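You operate a simulated robot arm through the tools that you are given. There is no shell and no other tool.

The job below is to be done with a simulated two-armed robot. You get a single attempt, and the scene is never put back.

TASK
Wipe up the spill on the blue trolley top with the rag and put it back.

Only the result counts: the job must be done as asked and must still hold three seconds after the hand-in. Knocking over, shifting, dropping, spilling or breaking anything else fails it.

THE ROBOT
Two 6-joint arms with two-finger grippers on one trunk, on a base that moves. Base frame: it is fixed to the floor where the robot stands at the start and does not move with it; the origin is under the middle of the robot, x ahead of it, y to its left, z up. Readings come in m, degrees, newtons and seconds.
The left shoulder is at the start at [0.04, 0.155, 1.138], the right one opposite. With the tool pointing down near the work surface each hand reaches from about 0.42 to 0.7 m from the robot's upright axis, wherever it stands, measured 20 degrees to its own side. Places, roughly: rag [-3, 2.25, 0.75]. Payload 2.45 kg a hand.
The TCP of each hand is the grasp point between the finger pads, 0.03 m short of the fingertips. In the tool frame z runs along the fingers and y along their closing line. The gripper opens to 0.106 m; its body begins 0.079 m behind the TCP.
Orientation is told as [roll, pitch, yaw] about the base's x, y, z axes, in that order, counted from this pose: with the fingers straight down and closing along the base's y, the tool's x points along the base's -x, its y along +y and its z along -z.

THE INTERFACE
- The arms move only by the tool send_rows. It takes "left_steps", "right_steps" or both (then of equal length, played together; a hand with none holds still); each is a list that holds one entry, the list of rows, each a list of 7 numbers: the shift along the tool's x, y, z in units of 25 mm (1.0 is 25 mm), then the turn, a rotation vector about the tool's x, y, z in units of 4 degrees (1.0 is 4 degrees), then the closure, from 0 (fully open) to 1 (shut). In form: [[[dx, dy, dz, rx, ry, rz, claw], ...]]. A call has 1 to 20 rows; each row shifts and turns the commanded pose from where the row before left it, along the tool's axes as they then stand. A call with a number of a shift or a turn outside -1 to 1 is refused whole. Rows are played at 5 a second. More than 0.05 m and 8.6 degrees between two rows, or a gripper value outside its range, and nothing of the call is played. Where a pose cannot be reached the arm comes as near as it can. A force on the tool above 40 N (or 10 N above the force at the start of the call, whichever is more), or a blocked arm, ends the call early, and 0.2 s more pass. Each finger travels about 0.045 m/s and halts on what it meets, pressing with about 33 N; the grip force reading is that of the motor and also rises with nothing between the fingers. The clock runs only during rows and for 0.2 s after the last one: add rows that do not move to give the fingers time. It gives the time, the measured TCP pose, the force on the tool (base axes), the opening and the grip force at its end, in the units of the frame above (readings bear some noise), with the torque about the TCP (base axes, N m) and any sound that the robot's microphone picked up.
- Cameras (640 x 400 px; columns grow to the right, rows downward): "scene" is now at [0.1098, -0.0127, 1.3045]; the picture's right is [-0.11, -0.99, 0.00], its down [-0.59, 0.07, -0.81] and it looks along [0.80, -0.09, -0.59] (base axes); focal length 266 px, centre (320, 200). "left" rides on the left gripper at [0.076, 0.002, -0.106] in its tool frame; the picture's right is [-0.02, 1.00, 0.00], its down [-0.78, -0.02, -0.62] and it looks along [-0.62, -0.01, 0.78] (tool axes); focal length 247 px, centre (320, 200). "right" rides on the right gripper at [0.076, -0.002, -0.106] in its tool frame; the picture's right is [0.02, 1.00, 0.00], its down [-0.78, 0.02, -0.62] and it looks along [-0.62, 0.01, 0.78] (tool axes); focal length 247 px, centre (320, 200). There is no depth. A picture from a camera that has moved, and an enlarged one, comes with that camera's place and axes in the base frame and with its lens. The place of the scene camera against the robot may be out by one fixed shift of up to 0.012 m in any direction.
- snapshot(camera): a new picture of that camera. The clock stands still meanwhile.
- move_column(by): moves the trunk up (or, below 0, down) by that many m; the arms and the scene camera ride with it, the base frame stays. It gives what a move gives, with no picture.
- base_move(legs): drives the robot by 1 to 6 legs, each [ahead, left, turn to the left] in m, m and degrees, along the robot's own axes; the way and the turn of a leg run together, so that a leg with both is an arc; at most 1.5 m and 180 degrees a leg. The arms and the cameras ride along, it lands a little off, and it stops where it bumps. It gives what a move gives.
- pan_tilt(pan, tilt): turns the head with the scene camera to pan (to the left, within 80 degrees either way) and tilt (down, from -29 to 69), counted from straight ahead of the robot. It gives what a move gives.
- close_up(camera, box): a new picture of the part [left, top, right, bottom] of that camera's present view, enlarged. The clock stands still meanwhile.
- hand_in(): hands the job in; it is judged then, once.

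Places have to be worked out from the pictures, the camera data and where the tool is seen. Open the grippers and draw the arms clear of the work before you hand the job in, unless the task says otherwise.

The tools are called after "Call:" as a command line: name --argument value ..., lists and objects as JSON in quotes. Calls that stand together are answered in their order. send_rows: Moves the arms, as the interface text tells. Its arguments: {"type":"object","properties":{"left_steps":{"type":"array","items":{"type":"array","items":{"type":"array","items":{"type":"number"}}}},"right_steps":{"type":"array","items":{"type":"array","items":{"type":"array","items":{"type":"number"}}}}},"required":[]} The other tools are called the same way: move_column (by) moves the trunk up or down; base_move (legs) drives the base; pan_tilt (pan, tilt) turns the head that bears the scene camera; snapshot (camera) takes a picture; close_up (camera, box) takes an enlarged picture of a part of a camera's view; hand_in () hands the job in.

At the start:

```text
time: 0.0
left_position: [0.5631, 0.2524, 0.9348]
left_tcp_rot: [0.0, 0.0, -0.2]
left_force: [0.3, -0.4, -0.9]
left_torque: [0.0, 0.01, 0.01]
left_finger_gap: 0.1062
left_gripper_force: 0.0
right_position: [0.5646, -0.2423, 0.9349]
right_tcp_rot: [0.1, 0.0, -0.2]
right_force: [0.3, -0.2, -0.4]
right_torque: [0.01, 0.0, -0.03]
right_finger_gap: 0.106
right_gripper_force: 0.0
trunk travel left (down, up): [-0.25, 0.255]
robot x, y, heading: [0.0027, 0.0046, 0.2]
head pan, tilt (commanded): [-6.4, 36.3]
```

scene: 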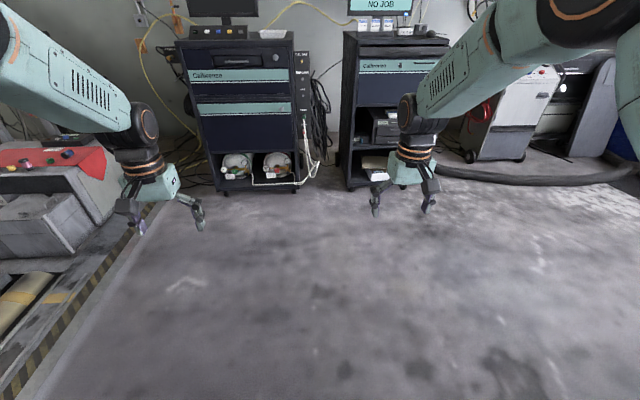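
right: 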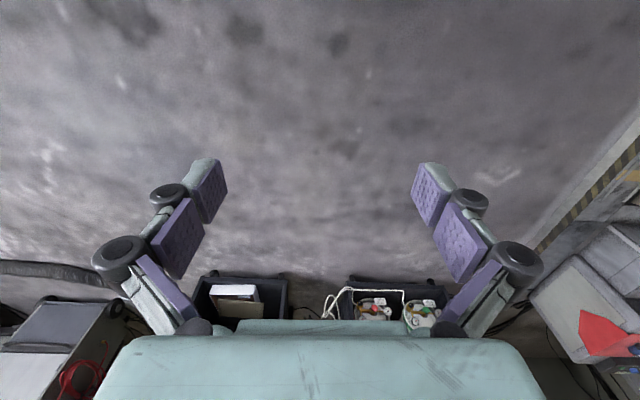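
left: 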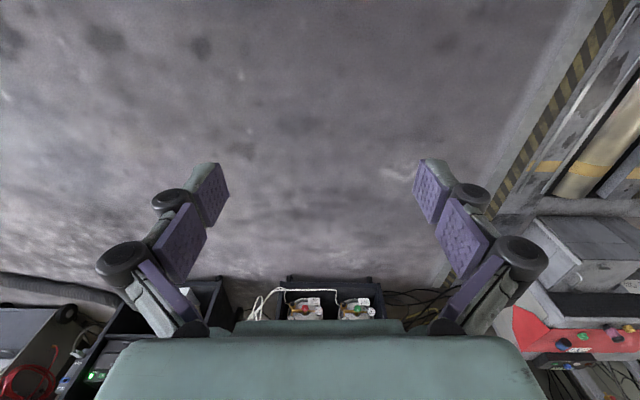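

The rag is said to be behind and to the left of me, at about [-3, 2.25, 0.75], and nothing of it shows in these pictures. I first turn the head left to see the way.

Call:
pan_tilt --pan 80 --tilt 20

Call:
snapshot --camera "scene"

```text
time: 1.6
left_position: [0.5625, 0.253, 0.9352]
left_tcp_rot: [0.0, 0.0, -0.2]
left_force: [-0.3, -0.6, -0.6]
left_torque: [0.01, 0.0, -0.01]
left_finger_gap: 0.106
left_gripper_force: 0.0
right_position: [0.5645, -0.2429, 0.9357]
right_tcp_rot: [0.0, 0.0, -0.3]
right_force: [-0.5, 0.2, 0.0]
right_torque: [0.04, -0.01, 0.03]
right_finger_gap: 0.1059
right_gripper_force: 0.1
trunk travel left (down, up): [-0.25, 0.255]
robot x, y, heading: [0.0034, -0.002, -0.0]
head pan, tilt (commanded): [80.0, 20.0]
```

```text
taken
camera scene: at [0.0389, 0.0887, 1.3305], right [0.98, -0.17, 0.0], down [-0.06, -0.34, -0.94], along [0.16, 0.93, -0.34], focal length 266 px, centre (320, 200)
```

scene: 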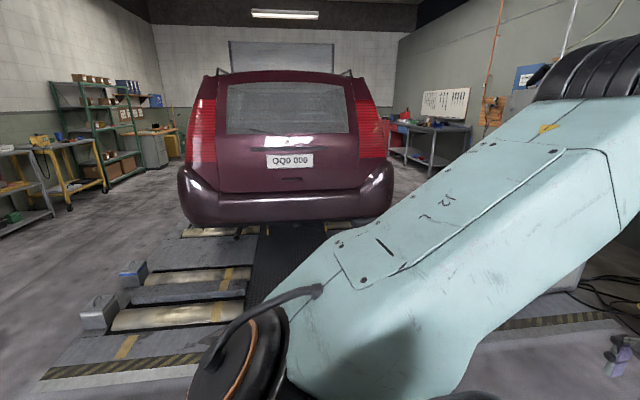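

A car stands on a roller bench to the left, and benches line the wall beyond. I look right as well before turning the base.

Call:
pan_tilt --pan -80 --tilt 25

Call:
snapshot --camera "scene"

```text
time: 4.1
left_position: [0.5631, 0.2526, 0.9347]
left_tcp_rot: [0.0, 0.0, -0.2]
left_force: [-0.1, -0.4, 0.6]
left_torque: [0.0, 0.06, 0.01]
left_finger_gap: 0.1063
left_gripper_force: 0.0
right_position: [0.5649, -0.2427, 0.9354]
right_tcp_rot: [0.0, 0.0, -0.3]
right_force: [0.3, 0.4, -0.2]
right_torque: [0.0, 0.02, -0.03]
right_finger_gap: 0.1059
right_gripper_force: 0.0
trunk travel left (down, up): [-0.25, 0.255]
robot x, y, heading: [0.002, -0.0013, 0.2]
head pan, tilt (commanded): [-80.0, 25.0]
```

```text
taken
camera scene: at [0.0388, -0.0937, 1.3224], right [-0.98, -0.17, 0.0], down [-0.07, 0.42, -0.91], along [0.16, -0.89, -0.42], focal length 266 px, centre (320, 200)
```

scene: 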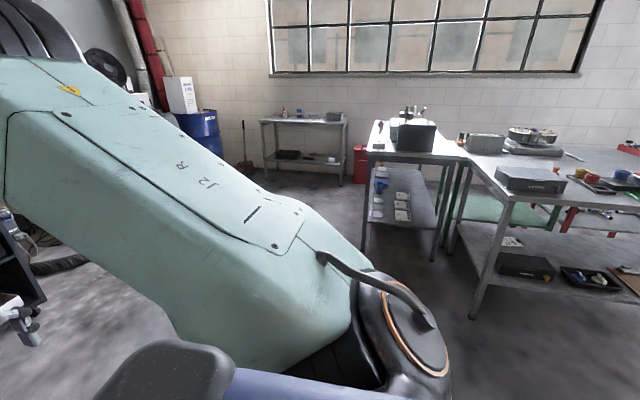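

The nearest table leg on the right is about 1.5 m away, so turning on the spot is clear. I turn 90 degrees left, then look with the head further to the left.

Call:
base_move --legs '[[0, 0, 90]]'

Call:
pan_tilt --pan 50 --tilt 20

Call:
snapshot --camera "scene"

```text
time: 14.4
left_position: [-0.2527, 0.5636, 0.9334]
left_tcp_rot: [0.0, 0.0, 89.8]
left_force: [0.2, 0.0, -0.2]
left_torque: [0.01, -0.02, -0.02]
left_finger_gap: 0.1058
left_gripper_force: 0.0
right_position: [0.2442, 0.5662, 0.9345]
right_tcp_rot: [0.0, 0.0, 89.9]
right_force: [-1.0, 0.3, -0.2]
right_torque: [0.02, -0.02, 0.0]
right_finger_gap: 0.1057
right_gripper_force: 0.1
trunk travel left (down, up): [-0.25, 0.255]
robot x, y, heading: [-0.0011, 0.0019, 90.0]
head pan, tilt (commanded): [-80.0, 25.0]
```

```text
time: 16.5
left_position: [-0.2533, 0.5627, 0.9354]
left_tcp_rot: [-0.1, -0.1, 89.8]
left_force: [0.5, 0.5, -0.1]
left_torque: [0.02, -0.01, -0.02]
left_finger_gap: 0.1062
left_gripper_force: 0.1
right_position: [0.2432, 0.5648, 0.9349]
right_tcp_rot: [0.0, 0.1, 89.8]
right_force: [-0.4, 0.5, 0.4]
right_torque: [-0.02, 0.0, -0.03]
right_finger_gap: 0.1059
right_gripper_force: 0.1
trunk travel left (down, up): [-0.25, 0.255]
robot x, y, heading: [0.0013, 0.0024, 89.8]
head pan, tilt (commanded): [50.0, 20.0]
```

```text
taken
camera scene: at [-0.0785, 0.0866, 1.3305], right [0.64, 0.77, 0.0], down [0.26, -0.22, -0.94], along [-0.72, 0.6, -0.34], focal length 266 px, centre (320, 200)
```

scene: 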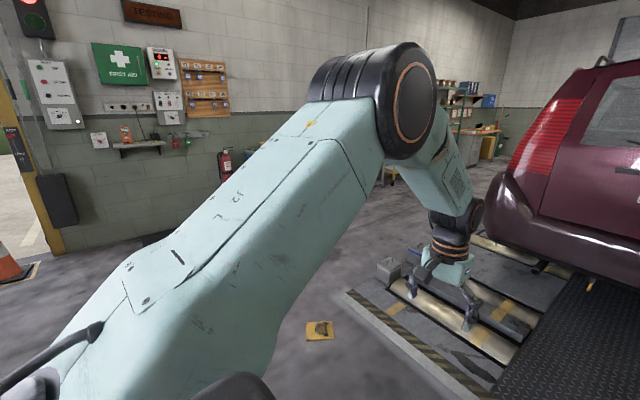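

The target direction is hidden behind the left arm. I turn another 54 degrees to face the rag's rough place and look straight ahead.

Call:
base_move --legs '[[0, 0, 54]]'

Call:
pan_tilt --pan 0 --tilt 20

Call:
snapshot --camera "scene"

```text
time: 23.1
left_position: [-0.6047, 0.1241, 0.9352]
left_tcp_rot: [0.0, 0.0, 144.0]
left_force: [0.2, 0.1, -0.5]
left_torque: [0.01, 0.02, 0.01]
left_finger_gap: 0.1061
left_gripper_force: 0.0
right_position: [-0.315, 0.5273, 0.936]
right_tcp_rot: [-0.1, -0.1, 143.9]
right_force: [0.0, 0.0, 0.1]
right_torque: [0.04, -0.01, 0.02]
right_finger_gap: 0.1059
right_gripper_force: 0.1
trunk travel left (down, up): [-0.25, 0.255]
robot x, y, heading: [-0.0018, -0.0016, 144.4]
head pan, tilt (commanded): [50.0, 20.0]
```

```text
time: 24.2
left_position: [-0.6027, 0.1255, 0.934]
left_tcp_rot: [0.0, 0.0, 144.0]
left_force: [-0.5, 0.6, -1.4]
left_torque: [0.02, -0.01, 0.01]
left_finger_gap: 0.1062
left_gripper_force: 0.0
right_position: [-0.3154, 0.528, 0.936]
right_tcp_rot: [0.0, -0.1, 144.0]
right_force: [0.1, 0.2, -0.1]
right_torque: [0.01, 0.0, 0.03]
right_finger_gap: 0.1059
right_gripper_force: 0.0
trunk travel left (down, up): [-0.25, 0.255]
robot x, y, heading: [-0.0028, 0.0016, 144.0]
head pan, tilt (commanded): [0.0, 20.0]
```

```text
taken
camera scene: at [-0.1071, 0.0684, 1.3305], right [0.58, 0.81, 0.0], down [0.28, -0.2, -0.94], along [-0.76, 0.55, -0.34], focal length 266 px, centre (320, 200)
```

scene: 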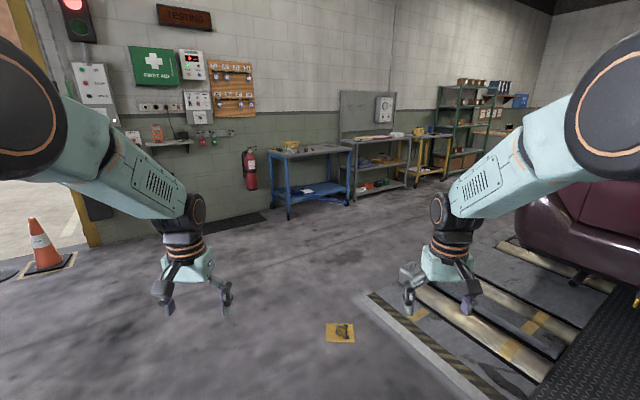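

The blue trolley stands against the wall straight ahead. I enlarge it.

Call:
close_up --camera "scene" --box '[240, 120, 400, 220]'

Call:
close_up --camera "scene" --box '[260, 290, 420, 390]'

```text
4.00 times, centred on (320, 170) of scene
camera zoom: at [-0.1071, 0.0684, 1.3305], right [0.58, 0.81, 0.0], down [0.28, -0.2, -0.94], along [-0.76, 0.55, -0.34], focal length 1064 px, centre (320, 320)
```

zoom: 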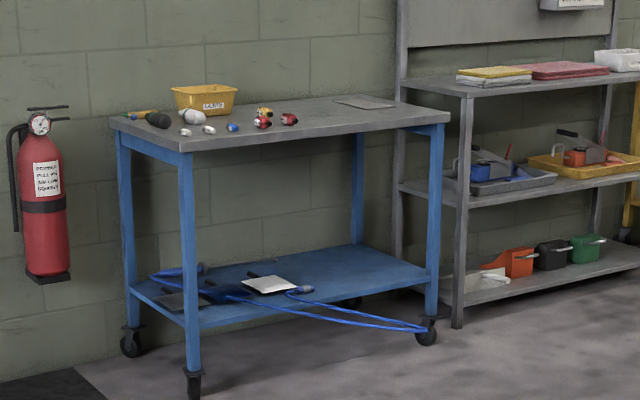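

```text
4.00 times, centred on (340, 340) of scene
camera zoom: at [-0.1071, 0.0684, 1.3305], right [0.58, 0.81, 0.0], down [0.28, -0.2, -0.94], along [-0.76, 0.55, -0.34], focal length 1064 px, centre (240, -360)
```

zoom: 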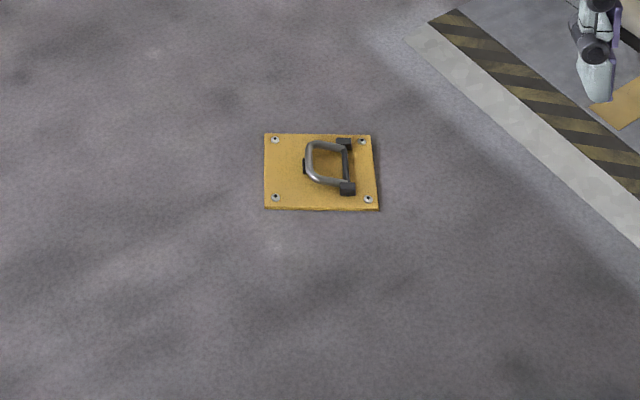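

The trolley's top spans about x -3.4 to -2.8 and y 1.5 to 2.5. The grey cloth on its right part is probably the rag. A floor plate lies near [-1.05, 0.9] and the roller bench corner near [-1.2, 1.3], so I go around them: turn to heading 180, drive ahead, then slide right.

Call:
base_move --legs '[[0, 0, 36], [1.45, 0, 0], [0.35, 0, 0], [0, -1.0, 0]]'

Call:
pan_tilt --pan -35 --tilt 20

Call:
snapshot --camera "scene"

```text
time: 64.0
left_position: [-2.3017, 0.8487, 0.9372]
left_tcp_rot: [0.1, -0.3, 174.6]
left_force: [0.6, 0.0, 0.9]
left_torque: [-0.02, 0.03, 0.01]
left_finger_gap: 0.1059
left_gripper_force: 0.1
right_position: [-2.2586, 1.3436, 0.9379]
right_tcp_rot: [0.0, -0.3, 174.6]
right_force: [0.5, 0.6, 0.3]
right_torque: [-0.01, 0.05, -0.01]
right_finger_gap: 0.1059
right_gripper_force: 0.1
trunk travel left (down, up): [-0.25, 0.255]
robot x, y, heading: [-1.7202, 1.0518, 174.8]
head pan, tilt (commanded): [0.0, 20.0]
```

```text
time: 65.0
left_position: [-2.3047, 0.847, 0.9333]
left_tcp_rot: [-0.1, 0.1, 174.6]
left_force: [-0.2, -0.4, 0.2]
left_torque: [0.0, 0.03, 0.03]
left_finger_gap: 0.106
left_gripper_force: 0.0
right_position: [-2.2617, 1.342, 0.9367]
right_tcp_rot: [-0.1, 0.0, 174.6]
right_force: [-0.9, 0.7, -0.1]
right_torque: [0.02, 0.03, -0.02]
right_finger_gap: 0.106
right_gripper_force: 0.1
trunk travel left (down, up): [-0.25, 0.255]
robot x, y, heading: [-1.7192, 1.0518, 174.9]
head pan, tilt (commanded): [-35.0, 20.0]
```

```text
taken
camera scene: at [-1.8294, 1.1069, 1.3306], right [0.64, 0.77, 0.0], down [0.26, -0.22, -0.94], along [-0.72, 0.61, -0.34], focal length 266 px, centre (320, 200)
```

scene: 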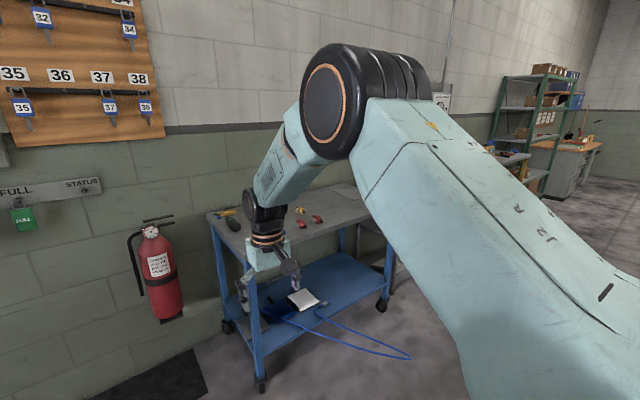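

I landed at [-1.72, 1.05] with heading 175. I correct the heading, move a little forward and slide on to the right in front of the trolley.

Call:
base_move --legs '[[0.05, 0, 5.2], [0, -0.5, 0], [0, -0.4, 0]]'

Call:
pan_tilt --pan 0 --tilt 30

Call:
snapshot --camera "scene"

```text
time: 78.0
left_position: [-2.3391, 1.6977, 0.9378]
left_tcp_rot: [0.3, -0.2, -179.6]
left_force: [0.1, 0.2, 1.7]
left_torque: [-0.05, 0.04, -0.01]
left_finger_gap: 0.1062
left_gripper_force: 0.1
right_position: [-2.3455, 2.1924, 0.9359]
right_tcp_rot: [0.3, -0.1, -179.7]
right_force: [-0.7, 0.8, -0.7]
right_torque: [-0.1, 0.05, -0.04]
right_finger_gap: 0.106
right_gripper_force: 0.0
trunk travel left (down, up): [-0.25, 0.255]
robot x, y, heading: [-1.7823, 1.9508, -179.3]
head pan, tilt (commanded): [-35.0, 20.0]
```

```text
time: 79.0
left_position: [-2.343, 1.6902, 0.9326]
left_tcp_rot: [-0.1, 0.1, -179.5]
left_force: [-0.7, -0.1, -0.4]
left_torque: [-0.01, -0.03, -0.01]
left_finger_gap: 0.1059
left_gripper_force: 0.1
right_position: [-2.351, 2.1874, 0.9352]
right_tcp_rot: [-0.1, 0.2, -179.6]
right_force: [-0.4, -0.3, -0.1]
right_torque: [0.03, -0.01, 0.02]
right_finger_gap: 0.106
right_gripper_force: 0.1
trunk travel left (down, up): [-0.25, 0.255]
robot x, y, heading: [-1.7819, 1.9535, -179.5]
head pan, tilt (commanded): [0.0, 30.0]
```

```text
taken
camera scene: at [-1.9113, 1.9467, 1.3141], right [-0.01, 1.0, 0.0], down [0.5, 0.01, -0.86], along [-0.86, -0.01, -0.5], focal length 266 px, centre (320, 200)
```

scene: 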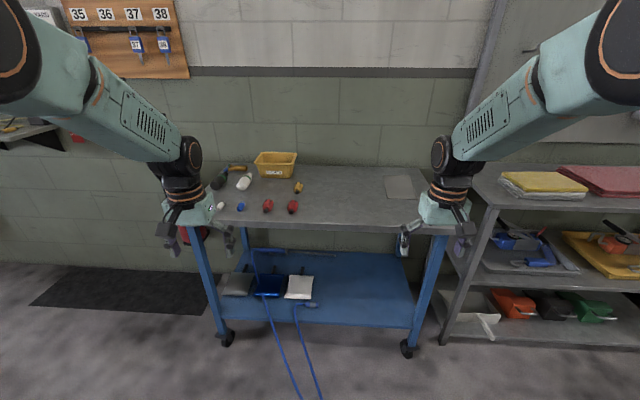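

Call:
close_up --camera "scene" --box '[240, 140, 448, 270]'

Call:
close_up --camera "scene" --box '[380, 150, 480, 230]'

```text
3.08 times, centred on (344, 205) of scene
camera zoom: at [-1.9113, 1.9467, 1.3141], right [-0.01, 1.0, 0.0], down [0.5, 0.01, -0.86], along [-0.86, -0.01, -0.5], focal length 818 px, centre (246, 185)
```

zoom: 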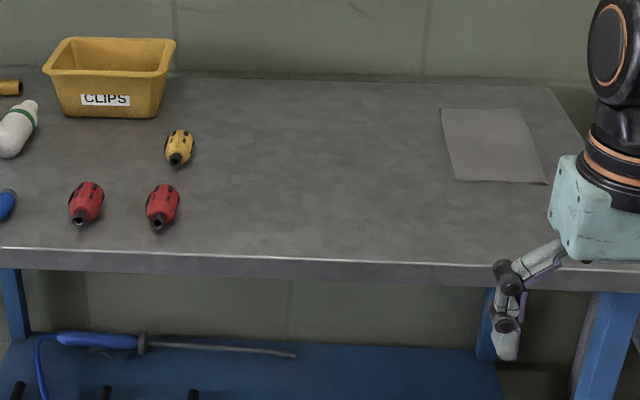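

```text
5.00 times, centred on (430, 190) of scene
camera zoom: at [-1.9113, 1.9467, 1.3141], right [-0.01, 1.0, 0.0], down [0.5, 0.01, -0.86], along [-0.86, -0.01, -0.5], focal length 1329 px, centre (-230, 250)
```

zoom: 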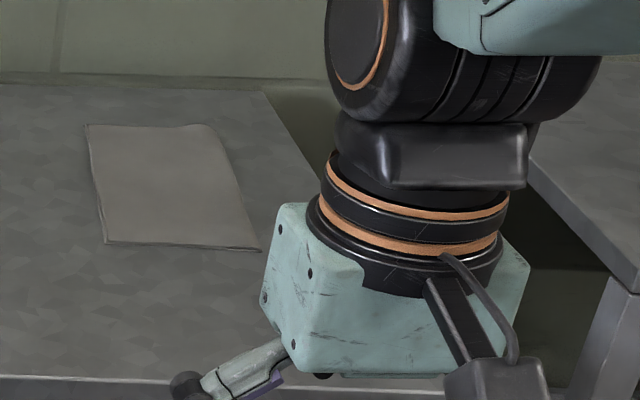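

The top's near edge seems to be at x about -2.73, z about 0.75, and the grey cloth spans roughly x -3.13 to -2.89, y 2.23 to 2.38. I can't make out a spill yet, so I go 0.3 m closer (fingertips are at z 0.905, above everything) and look again.

Call:
base_move --legs '[[0.3, 0, -0.5]]'

Call:
pan_tilt --pan 0 --tilt 35

Call:
snapshot --camera "scene"

Call:
snapshot --camera "right"

Call:
snapshot --camera "left"

```text
time: 83.4
left_position: [-2.6394, 1.6962, 0.9365]
left_tcp_rot: [0.1, -0.2, 180.0]
left_force: [1.2, -0.3, -0.1]
left_torque: [0.02, -0.03, 0.01]
left_finger_gap: 0.1061
left_gripper_force: 0.0
right_position: [-2.643, 2.1912, 0.9369]
right_tcp_rot: [0.1, -0.2, 179.9]
right_force: [-0.6, -1.1, 0.6]
right_torque: [0.02, 0.05, 0.0]
right_finger_gap: 0.1061
right_gripper_force: 0.1
trunk travel left (down, up): [-0.25, 0.255]
robot x, y, heading: [-2.0793, 1.9516, -179.9]
head pan, tilt (commanded): [0.0, 30.0]
```

```text
time: 84.1
left_position: [-2.6414, 1.6948, 0.9363]
left_tcp_rot: [0.0, -0.3, 180.0]
left_force: [-0.7, -0.2, -0.5]
left_torque: [-0.01, -0.03, 0.0]
left_finger_gap: 0.1063
left_gripper_force: 0.1
right_position: [-2.6435, 2.1906, 0.9377]
right_tcp_rot: [-0.1, -0.1, 179.9]
right_force: [0.8, -0.8, 0.8]
right_torque: [0.01, 0.01, -0.02]
right_finger_gap: 0.1061
right_gripper_force: 0.0
trunk travel left (down, up): [-0.25, 0.255]
robot x, y, heading: [-2.0815, 1.9535, -179.7]
head pan, tilt (commanded): [0.0, 35.0]
```

```text
taken
camera scene: at [-2.2052, 1.9461, 1.3068], right [0.0, 1.0, 0.0], down [0.57, 0.0, -0.82], along [-0.82, 0.0, -0.57], focal length 266 px, centre (320, 200)
```

scene: 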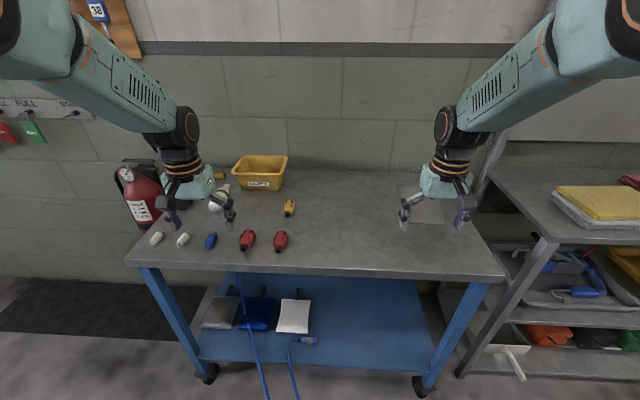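

```text
taken
camera right: at [-2.5666, 2.1922, 1.0444], right [0.02, -1.0, 0.0], down [-0.78, -0.02, 0.62], along [-0.62, -0.01, -0.78], focal length 247 px, centre (320, 200)
```

right: 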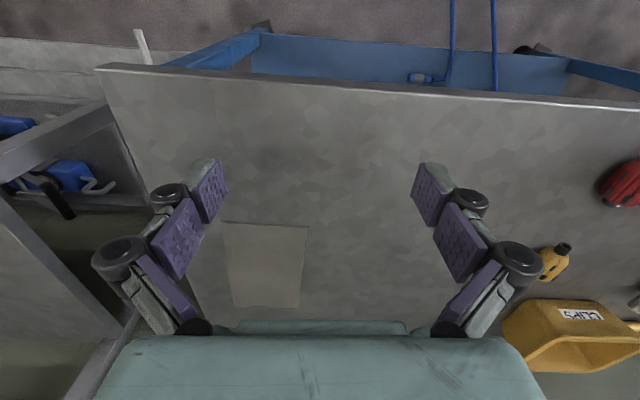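

```text
taken
camera left: at [-2.5657, 1.6926, 1.0413], right [-0.02, -1.0, 0.0], down [-0.78, 0.02, 0.62], along [-0.62, 0.01, -0.78], focal length 247 px, centre (320, 200)
```

left: 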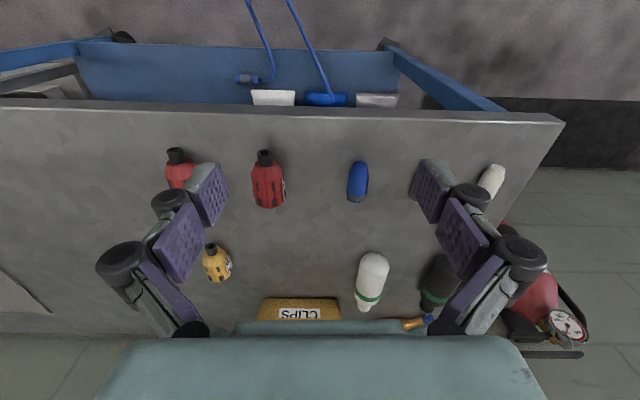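

The cloth is visible from the hand camera, but the spill is not obvious. I enlarge several parts of the trolley top.

Call:
close_up --camera "right" --box '[200, 90, 440, 240]'

Call:
close_up --camera "right" --box '[440, 80, 640, 205]'

Call:
close_up --camera "scene" --box '[230, 160, 430, 285]'

Call:
close_up --camera "left" --box '[0, 90, 220, 310]'

Call:
close_up --camera "left" --box '[200, 90, 440, 330]'

```text
2.67 times, centred on (320, 165) of right
camera zoom: at [-2.5666, 2.1922, 1.0444], right [0.02, -1.0, 0.0], down [-0.78, -0.02, 0.62], along [-0.62, -0.01, -0.78], focal length 659 px, centre (320, 293)
```

zoom: 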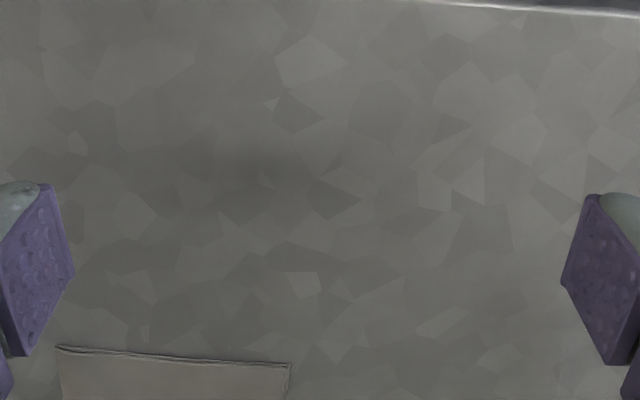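

```text
3.20 times, centred on (540, 142) of right
camera zoom: at [-2.5666, 2.1922, 1.0444], right [0.02, -1.0, 0.0], down [-0.78, -0.02, 0.62], along [-0.62, -0.01, -0.78], focal length 790 px, centre (-384, 384)
```

zoom: 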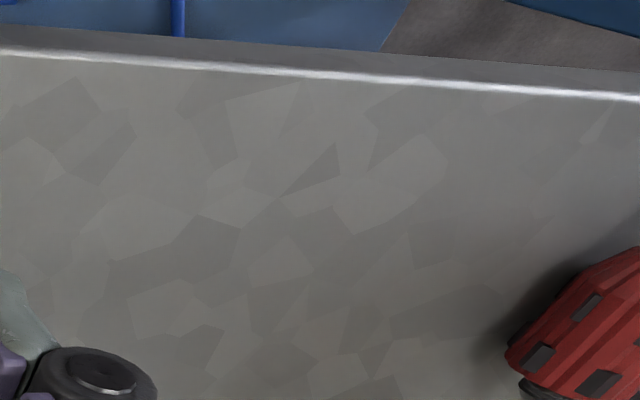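

```text
3.20 times, centred on (330, 222) of scene
camera zoom: at [-2.2052, 1.9461, 1.3068], right [0.0, 1.0, 0.0], down [0.57, 0.0, -0.82], along [-0.82, 0.0, -0.57], focal length 851 px, centre (288, 128)
```

zoom: 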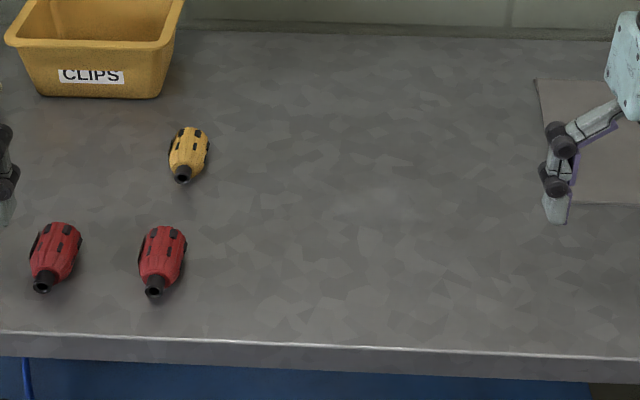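

```text
1.82 times, centred on (110, 200) of left
camera zoom: at [-2.5657, 1.6926, 1.0413], right [-0.02, -1.0, 0.0], down [-0.78, 0.02, 0.62], along [-0.62, 0.01, -0.78], focal length 449 px, centre (702, 200)
```

zoom: 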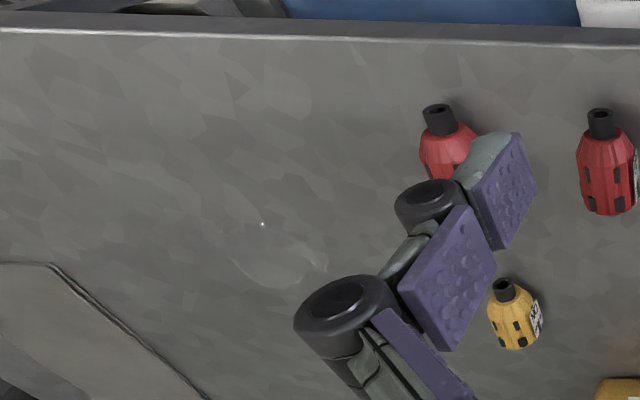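

```text
1.67 times, centred on (320, 210) of left
camera zoom: at [-2.5657, 1.6926, 1.0413], right [-0.02, -1.0, 0.0], down [-0.78, 0.02, 0.62], along [-0.62, 0.01, -0.78], focal length 412 px, centre (320, 183)
```

zoom: 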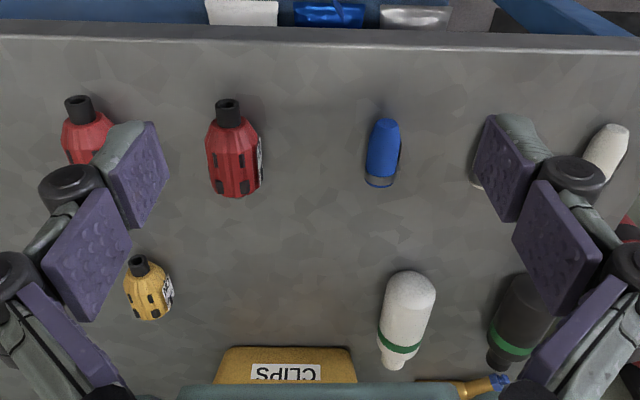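

In the left hand camera there is a clear, glossy patch with a small highlight near [-2.87, 2.08], which looks like a transparent spill. I enlarge it from both cameras to get its outline.

Call:
close_up --camera "left" --box '[30, 160, 170, 265]'

Call:
close_up --camera "scene" --box '[310, 190, 400, 250]'

Call:
close_up --camera "right" --box '[300, 130, 460, 230]'

```text
3.81 times, centred on (100, 212) of left
camera zoom: at [-2.5657, 1.6926, 1.0413], right [-0.02, -1.0, 0.0], down [-0.78, 0.02, 0.62], along [-0.62, 0.01, -0.78], focal length 941 px, centre (1158, 152)
```

zoom: 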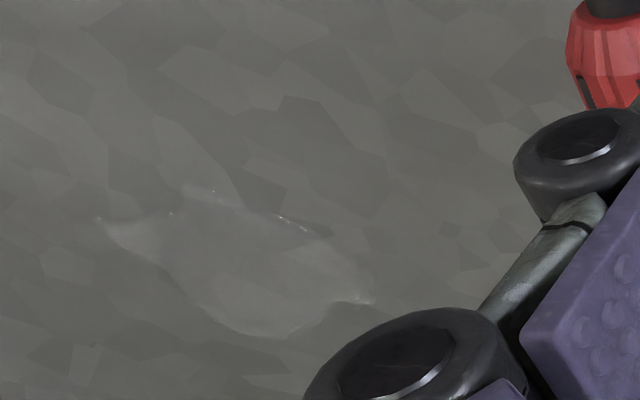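

```text
6.67 times, centred on (355, 220) of scene
camera zoom: at [-2.2052, 1.9461, 1.3068], right [0.0, 1.0, 0.0], down [0.57, 0.0, -0.82], along [-0.82, 0.0, -0.57], focal length 1773 px, centre (87, 67)
```

zoom: 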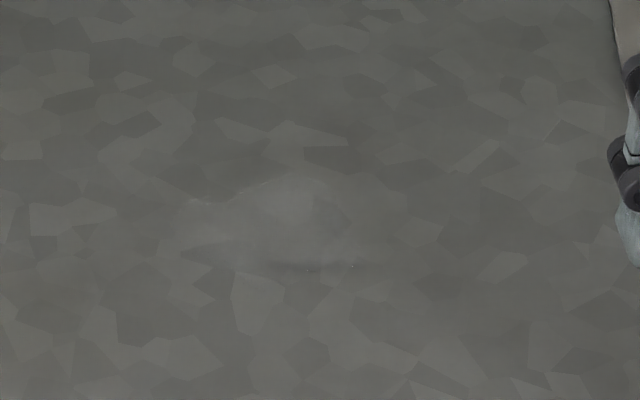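

```text
4.00 times, centred on (380, 180) of right
camera zoom: at [-2.5666, 2.1922, 1.0444], right [0.02, -1.0, 0.0], down [-0.78, -0.02, 0.62], along [-0.62, -0.01, -0.78], focal length 988 px, centre (80, 280)
```

zoom: 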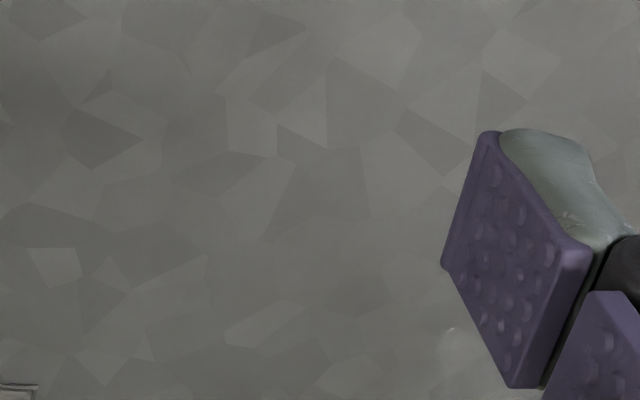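

The puddle and table corners agree between cameras only if the top is at about z 0.79; that puts the spill at about [-2.815, 2.04] (9–10 cm wide) and the rag at about [-2.93, 2.28], 0.23 by 0.13 m. I now look down at the gap between my base and the trolley before going nearer.

Call:
pan_tilt --pan 0 --tilt 69

Call:
snapshot --camera "scene"

```text
time: 85.1
left_position: [-2.6413, 1.6968, 0.9354]
left_tcp_rot: [0.1, -0.1, 179.9]
left_force: [0.2, 0.4, -0.9]
left_torque: [0.01, -0.01, -0.01]
left_finger_gap: 0.1061
left_gripper_force: 0.0
right_position: [-2.6443, 2.1931, 0.9368]
right_tcp_rot: [0.1, 0.0, 179.9]
right_force: [0.4, 0.1, 0.3]
right_torque: [0.0, -0.01, 0.0]
right_finger_gap: 0.1061
right_gripper_force: 0.1
trunk travel left (down, up): [-0.25, 0.255]
robot x, y, heading: [-2.0829, 1.9512, -179.7]
head pan, tilt (commanded): [0.0, 68.8]
```

```text
taken
camera scene: at [-2.1743, 1.9488, 1.263], right [0.0, 1.0, 0.0], down [0.93, 0.0, -0.36], along [-0.36, 0.0, -0.93], focal length 266 px, centre (320, 200)
```

scene: 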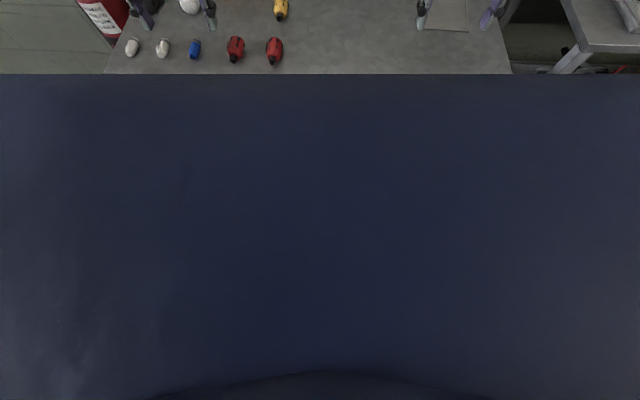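

My own trunk hides the floor in front. I use the left hand camera instead: draw the left hand 0.15 m back toward me and tilt it so that its camera looks down and back at my base's front and the gap.

Call:
send_rows --left_steps '[[[1, 0, -0.4, 0, 0, 0, 0], [1, 0, -0.4, 0, 0, 0, 0], [1, 0, -0.4, 0, 0, 0, 0], [1, 0, -0.4, 0, 0, 0, 0], [1, 0, 0, 0, 0, 0, 0], [1, 0, 0, 0, 0, 0, 0], [0, 0, 0, 0, 1, 0, 0], [0, 0, 0, 0, 1, 0, 0], [0, 0, 0, 0, 1, 0, 0], [0, 0, 0, 0, 1, 0, 0], [0, 0, 0, 0, 1, 0, 0], [0, 0, 0, 0, 1, 0, 0], [0, 0, 0, 0, 1, 0, 0], [0, 0, 0, 0, 1, 0, 0], [0, 0, 0, 0, 1, 0, 0], [0, 0, 0, 0, 1, 0, 0], [0, 0, 0, 0, 1, 0, 0], [0, 0, 0, 0, 1, 0, 0]]]'

Call:
snapshot --camera "left"

```text
time: 88.9
left_position: [-2.4934, 1.6957, 0.9748]
left_tcp_rot: [0.1, 48.0, 180.0]
left_force: [0.0, -0.2, -0.4]
left_torque: [0.02, 0.0, 0.02]
left_finger_gap: 0.1061
left_gripper_force: 0.0
right_position: [-2.6449, 2.191, 0.9353]
right_tcp_rot: [0.0, 0.0, 179.9]
right_force: [-0.2, 0.1, -0.2]
right_torque: [0.0, -0.03, -0.02]
right_finger_gap: 0.1057
right_gripper_force: 0.1
trunk travel left (down, up): [-0.25, 0.255]
robot x, y, heading: [-2.0842, 1.9553, -180.0]
head pan, tilt (commanded): [0.0, 68.8]
```

```text
taken
camera left: at [-2.5216, 1.6938, 1.1023], right [-0.02, -1.0, -0.02], down [-0.99, 0.02, -0.17], along [0.17, 0.01, -0.99], focal length 247 px, centre (320, 200)
```

left: 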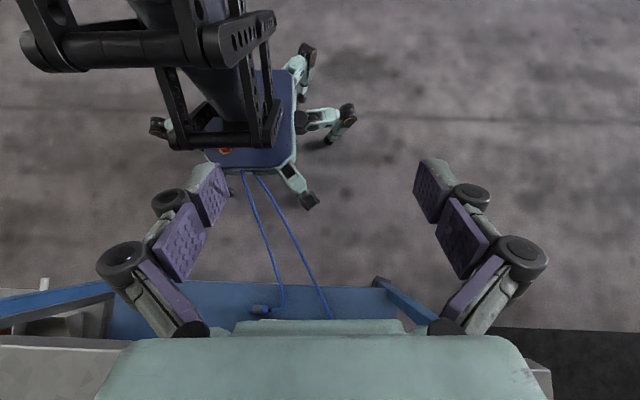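

This view shows the base is a small star-footed deck, with a blue hose loop sticking out from the trolley's lower shelf toward it. I enlarge that region.

Call:
close_up --camera "left" --box '[130, 30, 370, 230]'

Call:
close_up --camera "left" --box '[180, 150, 380, 330]'

```text
2.00 times, centred on (250, 130) of left
camera zoom: at [-2.5216, 1.6938, 1.1023], right [-0.02, -1.0, -0.02], down [-0.99, 0.02, -0.17], along [0.17, 0.01, -0.99], focal length 494 px, centre (460, 340)
```

zoom: 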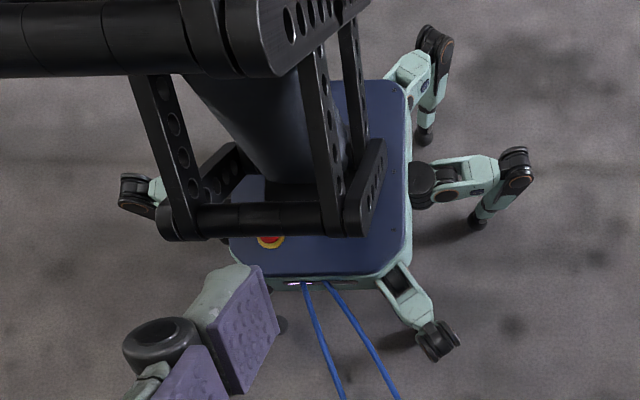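

```text
2.22 times, centred on (280, 240) of left
camera zoom: at [-2.5216, 1.6938, 1.1023], right [-0.02, -1.0, -0.02], down [-0.99, 0.02, -0.17], along [0.17, 0.01, -0.99], focal length 549 px, centre (409, 111)
```

zoom: 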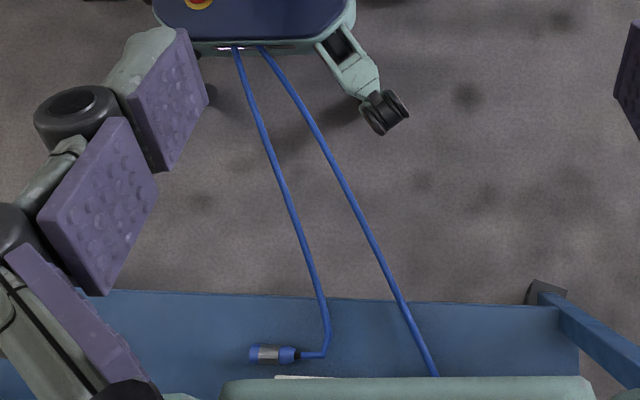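

The robot is a six-legged deck; its deck front is about 0.2 m ahead of the axis and feet reach about 0.27 m. The hose loop ends near [-2.26, 2.0, 0.26], right at my deck, so I'll back off, shift right to about y 2.4 so I pass clear of it, and work with the left hand. First I level the left hand and raise and retract the right hand.

Call:
send_rows --left_steps '[[[0, 0, 0, 0, -1, 0, 0], [0, 0, 0, 0, -1, 0, 0], [0, 0, 0, 0, -1, 0, 0], [0, 0, 0, 0, -1, 0, 0], [0, 0, 0, 0, -1, 0, 0], [0, 0, 0, 0, -1, 0, 0], [0, 0, 0, 0, -1, 0, 0], [0, 0, 0, 0, -1, 0, 0], [0, 0, 0, 0, -1, 0, 0], [0, 0, 0, 0, -1, 0, 0], [0, 0, 0, 0, -1, 0, 0], [0, 0, 0, 0, -1, 0, 0]]]' --right_steps '[[[0, 0, -1, 0, 0, 0, 0], [0, 0, -1, 0, 0, 0, 0], [0, 0, -1, 0, 0, 0, 0], [0.5, 0, -1, 0, 0, 0, 0], [0.5, 0, -1, 0, 0, 0, 0], [1, 0, 0, 0, 0, 0, 0], [1, 0, 0, 0, 0, 0, 0], [1, 0, 0, 0, 0, 0, 0], [1, 0, 0, 0, 0, 0, 0], [0, 0, 0, 0, 0, 0, 0], [0, 0, 0, 0, 0, 0, 0], [0, 0, 0, 0, 0, 0, 0]]]'

Call:
base_move --legs '[[-0.2, 0, 0], [0, -0.46, 0]]'

Call:
pan_tilt --pan 10 --tilt 35

Call:
snapshot --camera "scene"

```text
time: 91.5
left_position: [-2.4905, 1.6953, 0.9747]
left_tcp_rot: [0.2, -0.3, 180.0]
left_force: [-0.1, -0.8, 0.1]
left_torque: [0.0, 0.04, 0.0]
left_finger_gap: 0.1059
left_gripper_force: 0.0
right_position: [-2.519, 2.192, 1.0618]
right_tcp_rot: [0.0, -0.1, 179.9]
right_force: [-0.3, -0.3, 0.6]
right_torque: [-0.01, -0.02, -0.01]
right_finger_gap: 0.1062
right_gripper_force: 0.0
trunk travel left (down, up): [-0.25, 0.255]
robot x, y, heading: [-2.0786, 1.9516, -179.6]
head pan, tilt (commanded): [0.0, 68.8]
```

```text
time: 100.4
left_position: [-2.3023, 2.1501, 0.9731]
left_tcp_rot: [-0.2, 0.0, 178.8]
left_force: [0.0, -0.4, -0.2]
left_torque: [0.04, 0.0, -0.02]
left_finger_gap: 0.1059
left_gripper_force: 0.1
right_position: [-2.3213, 2.6472, 1.063]
right_tcp_rot: [-0.2, 0.0, 178.8]
right_force: [-0.7, 0.2, 0.2]
right_torque: [0.06, 0.01, 0.01]
right_finger_gap: 0.1059
right_gripper_force: 0.0
trunk travel left (down, up): [-0.25, 0.255]
robot x, y, heading: [-1.8847, 2.4026, 178.8]
head pan, tilt (commanded): [0.0, 68.8]
```

```text
time: 101.4
left_position: [-2.3003, 2.1544, 0.976]
left_tcp_rot: [0.2, -0.2, 178.7]
left_force: [0.6, 0.3, 0.0]
left_torque: [-0.03, 0.0, 0.0]
left_finger_gap: 0.1059
left_gripper_force: 0.0
right_position: [-2.3179, 2.6519, 1.0612]
right_tcp_rot: [0.1, -0.1, 178.7]
right_force: [0.4, -0.1, 0.0]
right_torque: [-0.04, -0.01, 0.03]
right_finger_gap: 0.1061
right_gripper_force: 0.0
trunk travel left (down, up): [-0.25, 0.255]
robot x, y, heading: [-1.8835, 2.4033, 179.1]
head pan, tilt (commanded): [10.0, 35.0]
```

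```text
taken
camera scene: at [-2.0074, 2.3885, 1.3068], right [-0.16, 0.99, 0.0], down [0.57, 0.09, -0.82], along [-0.81, -0.13, -0.57], focal length 266 px, centre (320, 200)
```

scene: 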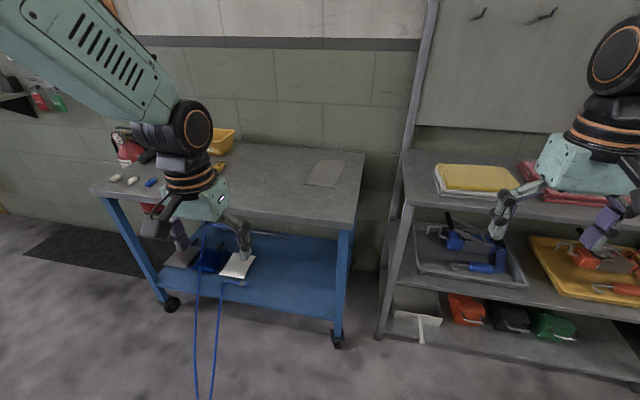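

The robot stands at [-1.88, 2.40]. The trolley's right front wheel is at about x -2.69 and the rack leg at x -2.74, and the hose is well to my left. I go ahead 0.39 m, which leaves the front feet about 0.12 m short of the wheel.

Call:
base_move --legs '[[0.2, 0, 1], [0.19, 0, 0]]'

Call:
pan_tilt --pan 15 --tilt 45

Call:
snapshot --camera "scene"

Call:
snapshot --camera "left"

```text
time: 107.1
left_position: [-2.6816, 2.1461, 0.9758]
left_tcp_rot: [0.2, -0.1, -180.0]
left_force: [0.0, -0.2, 0.1]
left_torque: [-0.05, -0.01, 0.04]
left_finger_gap: 0.1059
left_gripper_force: 0.1
right_position: [-2.7101, 2.6415, 1.0613]
right_tcp_rot: [0.1, -0.2, -180.0]
right_force: [-0.3, -0.1, 0.4]
right_torque: [-0.02, 0.01, -0.02]
right_finger_gap: 0.106
right_gripper_force: 0.0
trunk travel left (down, up): [-0.25, 0.255]
robot x, y, heading: [-2.2741, 2.4044, -179.3]
head pan, tilt (commanded): [10.0, 35.0]
```

```text
time: 107.9
left_position: [-2.6837, 2.1433, 0.975]
left_tcp_rot: [-0.1, -0.1, -179.8]
left_force: [0.6, -0.1, 0.0]
left_torque: [0.02, -0.01, -0.01]
left_finger_gap: 0.1057
left_gripper_force: 0.1
right_position: [-2.7131, 2.6392, 1.063]
right_tcp_rot: [0.0, 0.0, -180.0]
right_force: [0.1, -0.3, -0.2]
right_torque: [0.03, -0.04, 0.0]
right_finger_gap: 0.106
right_gripper_force: 0.1
trunk travel left (down, up): [-0.25, 0.255]
robot x, y, heading: [-2.2719, 2.4013, -179.7]
head pan, tilt (commanded): [15.0, 45.0]
```

```text
taken
camera scene: at [-2.3919, 2.3763, 1.2917], right [-0.26, 0.96, 0.0], down [0.68, 0.19, -0.71], along [-0.68, -0.19, -0.71], focal length 266 px, centre (320, 200)
```

scene: 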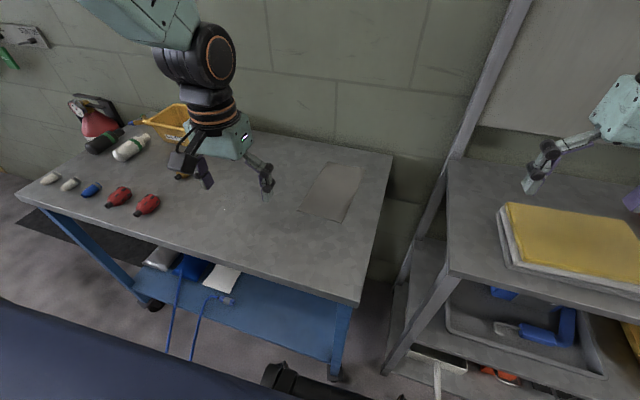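

```text
taken
camera left: at [-2.6078, 2.1416, 1.0806], right [-0.02, -1.0, 0.0], down [-0.78, 0.02, 0.62], along [-0.62, 0.01, -0.78], focal length 247 px, centre (320, 200)
```

left: 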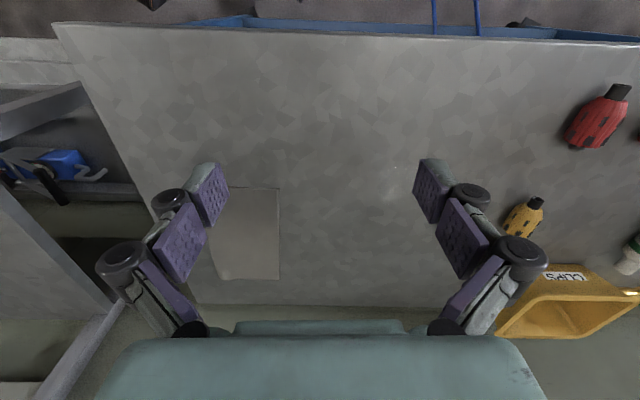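

I'm placed at [-2.27, 2.40]. I enlarge the rag and the spill in the left hand camera for exact outlines.

Call:
close_up --camera "left" --box '[180, 160, 340, 290]'

Call:
close_up --camera "left" --box '[340, 130, 460, 230]'

Call:
close_up --camera "scene" --box '[200, 140, 400, 300]'

```text
3.08 times, centred on (260, 225) of left
camera zoom: at [-2.6078, 2.1416, 1.0806], right [-0.02, -1.0, 0.0], down [-0.78, 0.02, 0.62], along [-0.62, 0.01, -0.78], focal length 760 px, centre (505, 123)
```

zoom: 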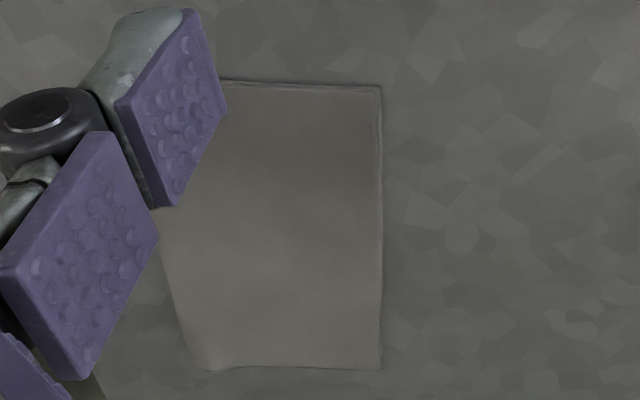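

```text
4.00 times, centred on (400, 180) of left
camera zoom: at [-2.6078, 2.1416, 1.0806], right [-0.02, -1.0, 0.0], down [-0.78, 0.02, 0.62], along [-0.62, 0.01, -0.78], focal length 988 px, centre (0, 280)
```

zoom: 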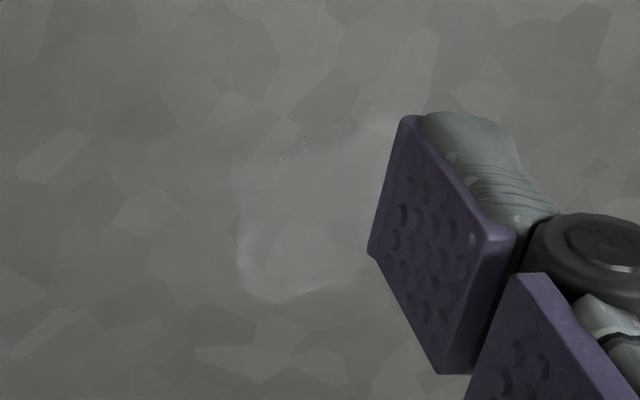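

```text
2.50 times, centred on (300, 220) of scene
camera zoom: at [-2.3919, 2.3763, 1.2917], right [-0.26, 0.96, 0.0], down [0.68, 0.19, -0.71], along [-0.68, -0.19, -0.71], focal length 665 px, centre (370, 150)
```

zoom: 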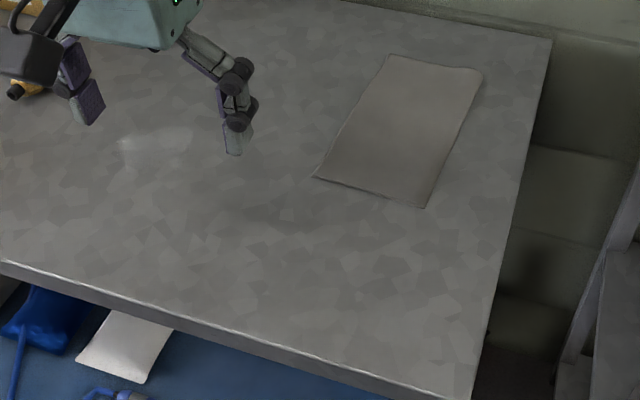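

Both cameras agree with the top at z about 0.795. The rag's corners are about [-2.81, 2.20], [-2.81, 2.32], [-3.03, 2.34], [-3.035, 2.23], so its centre is about [-2.921, 2.271], turned about 6 degrees, and it is thin and flat. The spill centres on about [-2.81, 2.03]. I move the left hand over the rag's centre and down to about z 0.90.

Call:
send_rows --left_steps '[[[-0.952, -0.508, 0, 0, 0, 0, 0], [-0.952, -0.508, 0, 0, 0, 0, 0], [-0.952, -0.508, 0, 0, 0, 0, 0], [-0.952, -0.508, 0, 0, 0, 0, 0], [-0.952, -0.508, 0, 0, 0, 0, 0], [-0.952, -0.508, 0, 0, 0, 0, 0], [-0.952, -0.508, 0, 0, 0, 0, 0], [-0.952, -0.508, 0, 0, 0, 0, 0], [-0.952, -0.508, 0, 0, 0, 0, 0.2], [-0.952, -0.508, 0, 0, 0, 0, 0.4], [0, 0, 0.75, 0, 0, 0, 0.5], [0, 0, 0.75, 0, 0, 0, 0.5], [0, 0, 0.75, 0, 0, 0, 0.5], [0, 0, 0.75, 0, 0, 0, 0.5], [0, 0, 0, 0, 0, 0, 0.5], [0, 0, 0, 0, 0, 0, 0.5]]]'

Call:
snapshot --camera "left"

Call:
snapshot --camera "scene"

```text
time: 111.3
left_position: [-2.9223, 2.2709, 0.9003]
left_tcp_rot: [0.1, -0.1, -179.9]
left_force: [1.0, 0.1, -0.6]
left_torque: [-0.03, 0.01, 0.04]
left_finger_gap: 0.053
left_gripper_force: 0.1
right_position: [-2.7122, 2.6411, 1.0617]
right_tcp_rot: [0.1, -0.2, -180.0]
right_force: [-0.6, -0.3, 0.5]
right_torque: [-0.04, -0.01, -0.03]
right_finger_gap: 0.106
right_gripper_force: 0.1
trunk travel left (down, up): [-0.25, 0.255]
robot x, y, heading: [-2.2733, 2.4019, -179.4]
head pan, tilt (commanded): [15.0, 45.0]
```

```text
taken
camera left: at [-2.8462, 2.2698, 1.0065], right [-0.02, -1.0, 0.0], down [-0.78, 0.02, 0.62], along [-0.62, 0.01, -0.78], focal length 247 px, centre (320, 200)
```

left: 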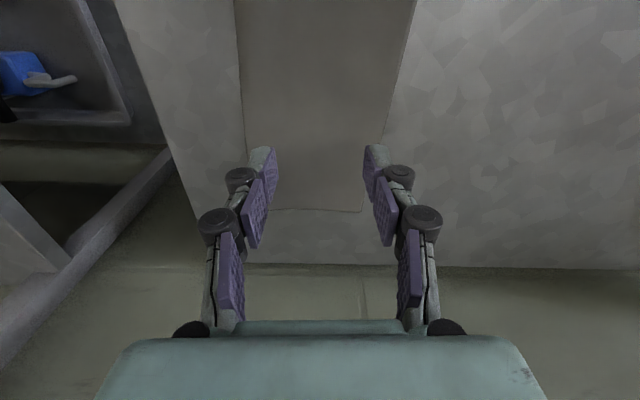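

```text
taken
camera scene: at [-2.3909, 2.3782, 1.2918], right [-0.26, 0.96, 0.0], down [0.68, 0.19, -0.71], along [-0.68, -0.19, -0.71], focal length 266 px, centre (320, 200)
```

scene: 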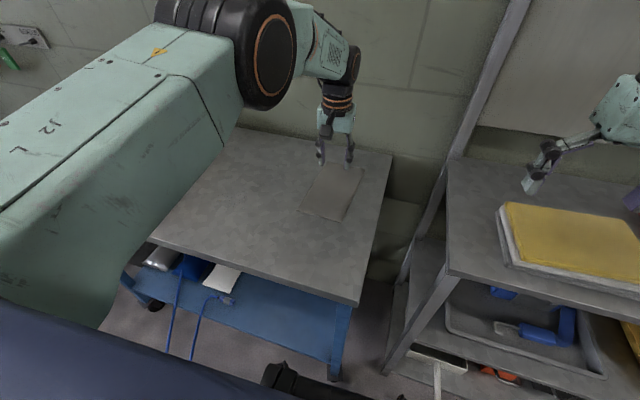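

The hand is centred above the rag with a finger gap of 53 mm. I lower it to just above the cloth, then by small steps, watching the force.

Call:
send_rows --left_steps '[[[0, 0, 1, 0, 0, 0, 0.5], [0, 0, 1, 0, 0, 0, 0.5], [0, 0, 0.2, 0, 0, 0, 0.5], [0, 0, 0.1, 0, 0, 0, 0.5], [0, 0, 0, 0, 0, 0, 0.5]]]'

Call:
snapshot --camera "left"

```text
time: 112.5
left_position: [-2.9227, 2.2704, 0.8427]
left_tcp_rot: [0.0, -0.1, -179.9]
left_force: [0.0, -0.4, 0.7]
left_torque: [0.02, -0.01, 0.0]
left_finger_gap: 0.0531
left_gripper_force: 0.1
right_position: [-2.7117, 2.6402, 1.0615]
right_tcp_rot: [0.1, -0.1, -179.8]
right_force: [-0.5, 0.2, 0.9]
right_torque: [0.0, 0.04, 0.04]
right_finger_gap: 0.1061
right_gripper_force: 0.0
trunk travel left (down, up): [-0.25, 0.255]
robot x, y, heading: [-2.2756, 2.399, -179.7]
head pan, tilt (commanded): [15.0, 45.0]
```

```text
taken
camera left: at [-2.8464, 2.2695, 0.9494], right [-0.02, -1.0, 0.0], down [-0.78, 0.02, 0.62], along [-0.62, 0.01, -0.78], focal length 247 px, centre (320, 200)
```

left: 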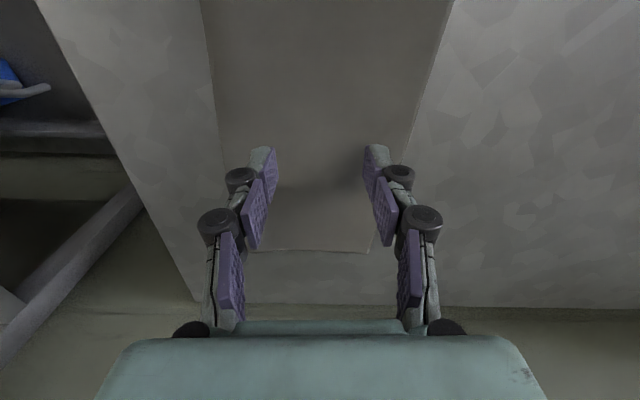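

Fingertips are at z about 0.813, no contact yet, and the far rag edge fits a top height of about 0.79. I lower further in 2.5 mm steps.

Call:
send_rows --left_steps '[[[0, 0, 0.1, 0, 0, 0, 0.5], [0, 0, 0.1, 0, 0, 0, 0.5], [0, 0, 0.1, 0, 0, 0, 0.5], [0, 0, 0.1, 0, 0, 0, 0.5], [0, 0, 0, 0, 0, 0, 0.5]]]'

```text
time: 113.7
left_position: [-2.9205, 2.2714, 0.8336]
left_tcp_rot: [-0.1, 0.0, -179.9]
left_force: [0.7, 0.8, -0.4]
left_torque: [0.0, 0.03, -0.02]
left_finger_gap: 0.053
left_gripper_force: 0.0
right_position: [-2.7129, 2.639, 1.0608]
right_tcp_rot: [0.0, -0.1, -180.0]
right_force: [0.1, 0.5, -0.4]
right_torque: [0.0, -0.02, -0.01]
right_finger_gap: 0.1057
right_gripper_force: 0.2
trunk travel left (down, up): [-0.25, 0.255]
robot x, y, heading: [-2.2761, 2.3981, -179.7]
head pan, tilt (commanded): [15.0, 45.0]
```

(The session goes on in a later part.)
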